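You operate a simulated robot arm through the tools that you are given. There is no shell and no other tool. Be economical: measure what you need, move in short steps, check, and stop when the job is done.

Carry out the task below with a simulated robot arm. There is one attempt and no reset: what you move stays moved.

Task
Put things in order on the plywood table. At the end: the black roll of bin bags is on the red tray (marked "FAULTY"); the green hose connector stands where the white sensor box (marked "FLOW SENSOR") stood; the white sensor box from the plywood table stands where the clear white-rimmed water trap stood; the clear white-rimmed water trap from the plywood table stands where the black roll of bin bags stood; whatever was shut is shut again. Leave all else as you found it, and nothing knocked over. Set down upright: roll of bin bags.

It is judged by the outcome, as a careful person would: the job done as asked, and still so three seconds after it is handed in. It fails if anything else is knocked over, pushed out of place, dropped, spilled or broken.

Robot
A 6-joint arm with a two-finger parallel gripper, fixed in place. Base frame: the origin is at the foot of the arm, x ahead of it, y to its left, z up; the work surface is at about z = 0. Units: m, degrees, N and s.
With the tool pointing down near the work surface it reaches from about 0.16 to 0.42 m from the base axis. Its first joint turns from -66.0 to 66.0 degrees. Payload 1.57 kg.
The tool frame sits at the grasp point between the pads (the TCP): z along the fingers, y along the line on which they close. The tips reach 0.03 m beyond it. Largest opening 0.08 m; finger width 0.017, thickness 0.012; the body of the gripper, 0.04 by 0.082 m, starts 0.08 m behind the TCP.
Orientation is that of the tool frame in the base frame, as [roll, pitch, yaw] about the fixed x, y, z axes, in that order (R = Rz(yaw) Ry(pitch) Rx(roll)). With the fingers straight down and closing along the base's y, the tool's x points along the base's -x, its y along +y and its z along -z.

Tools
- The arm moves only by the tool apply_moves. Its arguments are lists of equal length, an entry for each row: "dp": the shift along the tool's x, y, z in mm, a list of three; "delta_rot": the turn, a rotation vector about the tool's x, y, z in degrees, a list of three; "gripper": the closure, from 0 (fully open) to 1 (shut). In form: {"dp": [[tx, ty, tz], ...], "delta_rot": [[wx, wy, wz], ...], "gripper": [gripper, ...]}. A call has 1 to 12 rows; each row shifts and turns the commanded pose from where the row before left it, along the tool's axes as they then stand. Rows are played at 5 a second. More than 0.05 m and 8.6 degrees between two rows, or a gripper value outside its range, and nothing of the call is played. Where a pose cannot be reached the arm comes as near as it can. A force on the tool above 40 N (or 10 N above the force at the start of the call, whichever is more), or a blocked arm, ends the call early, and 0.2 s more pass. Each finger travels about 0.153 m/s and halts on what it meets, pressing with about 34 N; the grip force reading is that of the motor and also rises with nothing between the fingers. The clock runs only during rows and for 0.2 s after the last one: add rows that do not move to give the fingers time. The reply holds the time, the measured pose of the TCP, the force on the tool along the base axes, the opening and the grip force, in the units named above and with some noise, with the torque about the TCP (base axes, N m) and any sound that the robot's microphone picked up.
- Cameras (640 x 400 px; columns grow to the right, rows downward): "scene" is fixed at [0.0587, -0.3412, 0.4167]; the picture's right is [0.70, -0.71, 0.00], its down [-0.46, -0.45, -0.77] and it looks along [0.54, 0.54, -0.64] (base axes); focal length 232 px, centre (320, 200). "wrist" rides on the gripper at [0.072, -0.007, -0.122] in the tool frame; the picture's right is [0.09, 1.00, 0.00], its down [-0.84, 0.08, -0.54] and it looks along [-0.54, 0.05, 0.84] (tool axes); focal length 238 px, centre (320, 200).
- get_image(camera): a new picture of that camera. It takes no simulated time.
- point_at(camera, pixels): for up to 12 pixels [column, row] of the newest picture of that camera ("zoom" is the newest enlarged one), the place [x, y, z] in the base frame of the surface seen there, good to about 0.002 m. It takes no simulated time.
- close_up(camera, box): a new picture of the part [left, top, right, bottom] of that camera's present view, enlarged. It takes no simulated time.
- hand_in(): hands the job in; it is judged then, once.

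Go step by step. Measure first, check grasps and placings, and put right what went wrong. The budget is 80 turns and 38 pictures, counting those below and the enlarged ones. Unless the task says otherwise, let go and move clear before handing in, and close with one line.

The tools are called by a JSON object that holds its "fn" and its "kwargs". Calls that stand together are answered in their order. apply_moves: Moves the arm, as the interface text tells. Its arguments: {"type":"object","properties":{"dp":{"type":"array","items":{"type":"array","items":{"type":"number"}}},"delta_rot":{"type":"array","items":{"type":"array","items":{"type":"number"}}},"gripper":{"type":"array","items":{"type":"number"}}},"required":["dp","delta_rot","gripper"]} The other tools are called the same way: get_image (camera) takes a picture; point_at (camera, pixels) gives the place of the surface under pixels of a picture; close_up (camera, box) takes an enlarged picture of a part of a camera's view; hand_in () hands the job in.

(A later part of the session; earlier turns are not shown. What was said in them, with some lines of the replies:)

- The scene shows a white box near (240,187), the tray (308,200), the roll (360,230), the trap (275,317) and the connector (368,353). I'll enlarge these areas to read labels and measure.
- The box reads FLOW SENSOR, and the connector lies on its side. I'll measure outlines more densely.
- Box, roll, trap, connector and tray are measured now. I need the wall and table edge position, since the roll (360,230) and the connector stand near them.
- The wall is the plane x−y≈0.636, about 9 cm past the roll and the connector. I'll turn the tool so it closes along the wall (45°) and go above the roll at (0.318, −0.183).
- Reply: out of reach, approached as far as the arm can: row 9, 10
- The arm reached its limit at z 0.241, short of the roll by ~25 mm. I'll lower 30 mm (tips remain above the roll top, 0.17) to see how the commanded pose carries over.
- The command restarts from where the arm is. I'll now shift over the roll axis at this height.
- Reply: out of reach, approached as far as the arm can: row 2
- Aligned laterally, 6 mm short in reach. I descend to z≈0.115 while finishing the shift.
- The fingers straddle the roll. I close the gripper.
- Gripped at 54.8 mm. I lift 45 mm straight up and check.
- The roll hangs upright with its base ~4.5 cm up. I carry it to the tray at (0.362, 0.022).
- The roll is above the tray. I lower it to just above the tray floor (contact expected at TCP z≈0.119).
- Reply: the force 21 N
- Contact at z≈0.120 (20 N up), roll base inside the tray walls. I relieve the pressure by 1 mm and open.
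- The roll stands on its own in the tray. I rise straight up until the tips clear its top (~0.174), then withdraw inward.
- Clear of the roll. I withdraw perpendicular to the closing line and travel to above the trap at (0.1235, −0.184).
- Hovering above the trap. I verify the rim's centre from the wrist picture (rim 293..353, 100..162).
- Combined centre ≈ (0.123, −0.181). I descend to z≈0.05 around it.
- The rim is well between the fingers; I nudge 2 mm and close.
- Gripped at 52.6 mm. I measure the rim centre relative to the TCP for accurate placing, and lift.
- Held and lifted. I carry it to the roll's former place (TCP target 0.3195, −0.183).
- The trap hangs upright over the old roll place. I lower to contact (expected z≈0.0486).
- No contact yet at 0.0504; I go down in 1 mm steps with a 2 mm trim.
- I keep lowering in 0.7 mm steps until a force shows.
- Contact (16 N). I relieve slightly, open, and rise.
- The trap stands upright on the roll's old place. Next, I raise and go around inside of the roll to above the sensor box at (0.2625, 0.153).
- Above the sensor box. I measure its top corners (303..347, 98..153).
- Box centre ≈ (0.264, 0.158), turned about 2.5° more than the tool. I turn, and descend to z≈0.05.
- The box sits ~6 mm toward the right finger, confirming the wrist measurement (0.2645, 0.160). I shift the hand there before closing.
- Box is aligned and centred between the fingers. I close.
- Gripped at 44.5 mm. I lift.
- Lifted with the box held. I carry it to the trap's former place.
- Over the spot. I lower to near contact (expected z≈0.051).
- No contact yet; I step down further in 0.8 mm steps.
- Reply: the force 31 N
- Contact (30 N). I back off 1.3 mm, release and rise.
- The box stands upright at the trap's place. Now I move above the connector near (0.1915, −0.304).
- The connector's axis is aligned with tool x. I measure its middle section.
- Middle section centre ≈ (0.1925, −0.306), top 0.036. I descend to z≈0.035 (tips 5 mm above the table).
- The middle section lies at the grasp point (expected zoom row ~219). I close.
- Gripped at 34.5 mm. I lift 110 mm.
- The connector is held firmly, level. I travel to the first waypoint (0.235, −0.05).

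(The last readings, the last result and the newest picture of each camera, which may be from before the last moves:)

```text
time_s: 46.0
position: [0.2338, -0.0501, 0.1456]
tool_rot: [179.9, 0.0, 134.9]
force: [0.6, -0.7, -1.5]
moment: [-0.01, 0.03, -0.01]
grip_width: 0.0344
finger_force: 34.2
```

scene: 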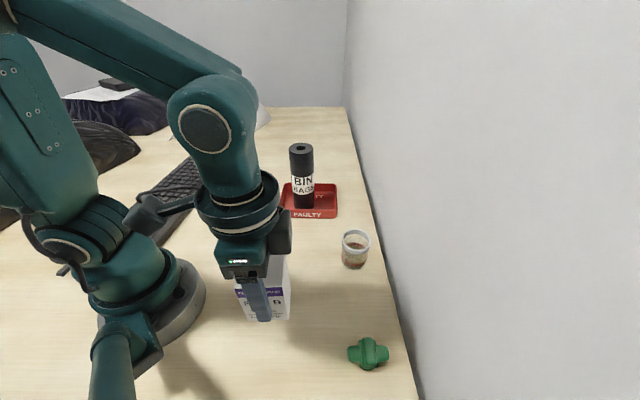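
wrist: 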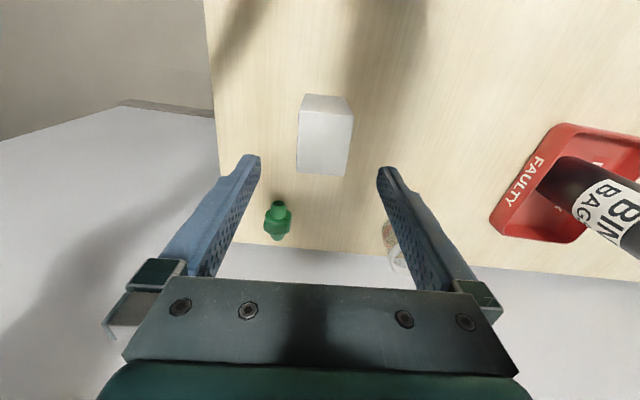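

Still held. I continue to the sensor box's former place.

{"fn": "apply_moves", "kwargs": {"dp": [[21.3, 28.2, 0], [21.3, 28.2, 0], [21.3, 28.2, 0], [21.3, 28.2, 0], [21.3, 28.2, 0], [21.3, 28.2, 0], [0, 0, 0]], "delta_rot": [[0, 0, 0], [0, 0, 0], [0, 0, 0], [0, 0, 0], [0, 0, 0], [0, 0, 0], [0, 0, 0]], "gripper": [1, 1, 1, 1, 1, 1, 1]}}

{"fn": "get_image", "kwargs": {"camera": "scene"}}

```text
time_s: 47.6
position: [0.2624, 0.1586, 0.1458]
tool_rot: [180.0, 0.0, 135.0]
force: [0.3, -0.7, 0.1]
moment: [0.03, 0.04, -0.03]
grip_width: 0.0345
finger_force: 33.8
```

```text
6 pictures are left
```

scene: 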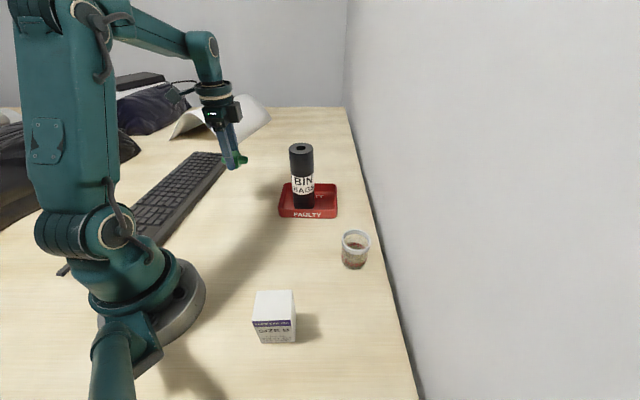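

All good in the scene. I lower the connector to near contact (expected z≈0.0355).

{"fn": "apply_moves", "kwargs": {"dp": [[0.3, 3, 30], [0, 0, 35], [0, 0, 30], [0, 0, 9], [0, 0, 3], [0, 0, 1.5], [0, 0, 0]], "delta_rot": [[0, 0, 0], [0, 0, 0], [0, 0, 0], [0, 0, 0], [0, 0, 0], [0, 0, 0], [0, 0, 0]], "gripper": [1, 1, 1, 1, 1, 1, 1]}}

```text
time_s: 49.2
position: [0.2655, 0.1613, 0.037]
tool_rot: [179.9, 0.0, 134.9]
force: [-0.3, 0.5, -0.5]
moment: [0.01, 0.0, 0.02]
grip_width: 0.0341
finger_force: 33.4
```

No contact yet; two more 0.8 mm steps.

{"fn": "apply_moves", "kwargs": {"dp": [[0, 0, 0.8], [0, 0, 0.8], [0, 0, 0]], "delta_rot": [[0, 0, 0], [0, 0, 0], [0, 0, 0]], "gripper": [1, 1, 1]}}

```text
time_s: 50.0
position: [0.2663, 0.161, 0.0364]
tool_rot: [180.0, 0.1, 135.0]
force: [-3.2, 0.7, 11.4]
moment: [-0.05, 0.06, -0.02]
grip_width: 0.0342
finger_force: 34.2
```

Contact (11 N). I back off 0.5 mm, open and rise.

{"fn": "apply_moves", "kwargs": {"dp": [[0, 0, -0.5], [0, 0, 0], [0, 0, 0], [0, 0, 0], [0, 0, 0], [0, 0, -25], [0, 0, -40], [0, 0, -40], [0, 0, 0]], "delta_rot": [[0, 0, 0], [0, 0, 0], [0, 0, 0], [0, 0, 0], [0, 0, 0], [0, 0, 0], [0, 0, 0], [0, 0, 0], [0, 0, 0]], "gripper": [1, 0.8, 0.5, 0.2, 0, 0, 0, 0, 0]}}

{"fn": "get_image", "kwargs": {"camera": "wrist"}}

{"fn": "get_image", "kwargs": {"camera": "scene"}}

```text
time_s: 52.0
position: [0.2634, 0.1614, 0.1419]
tool_rot: [179.9, 0.0, 135.0]
force: [0.1, -1.0, 0.4]
moment: [-0.01, 0.02, 0.03]
grip_width: 0.0797
finger_force: 0.0
```

```text
5 pictures are left
```

wrist: 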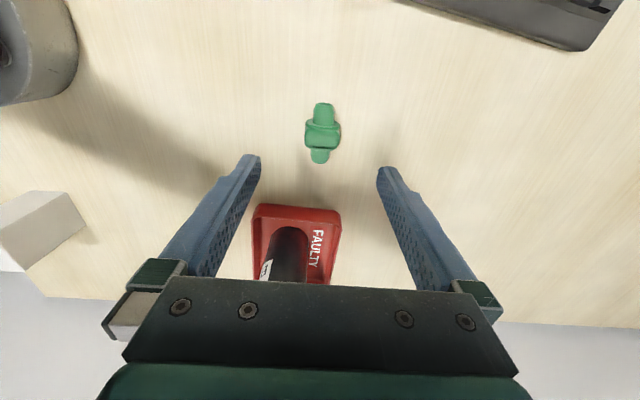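

```text
4 pictures are left
```

scene: 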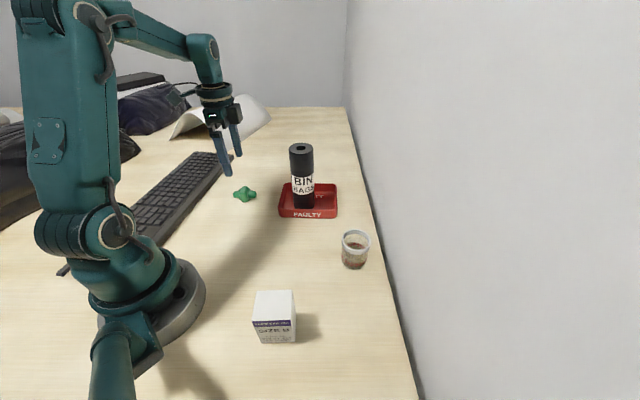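

Connector rests at the sensor's place (wrist (322,133)), trap at (355,250), box at (275,317). I check the roll's seating in the tray once more.

{"fn": "close_up", "kwargs": {"camera": "scene", "box": [220, 130, 400, 280]}}

{"fn": "point_at", "kwargs": {"camera": "scene", "pixels": [[280.5, 212], [334, 212], [301, 148], [245, 193], [356, 232], [274, 300]]}}

```text
2.67 times, centred on (310, 205) of scene
```

zoom: 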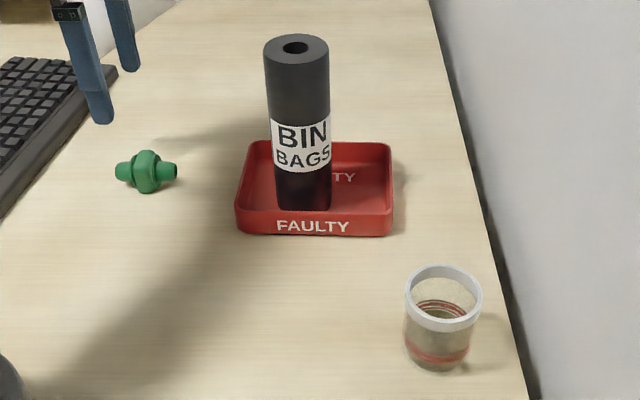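

```text
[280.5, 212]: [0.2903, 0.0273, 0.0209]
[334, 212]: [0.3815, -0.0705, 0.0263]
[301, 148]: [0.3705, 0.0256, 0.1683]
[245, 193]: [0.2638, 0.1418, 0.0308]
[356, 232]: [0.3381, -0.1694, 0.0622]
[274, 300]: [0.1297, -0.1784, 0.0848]
```

The tray has not moved, the roll stands upright in it, and all the items are upright and in place. The arm is clear, so I hand in.

{"fn": "hand_in", "kwargs": {}}

```text
The job is handed in.
```

I moved all four items as asked and handed the job in. The roll of bin bags stands upright on the red tray, the water trap is where the roll was, the sensor box is where the trap was, and the hose connector is where the sensor box was. I saw nothing that had been shut, so there was nothing to shut again, and nothing was knocked over.
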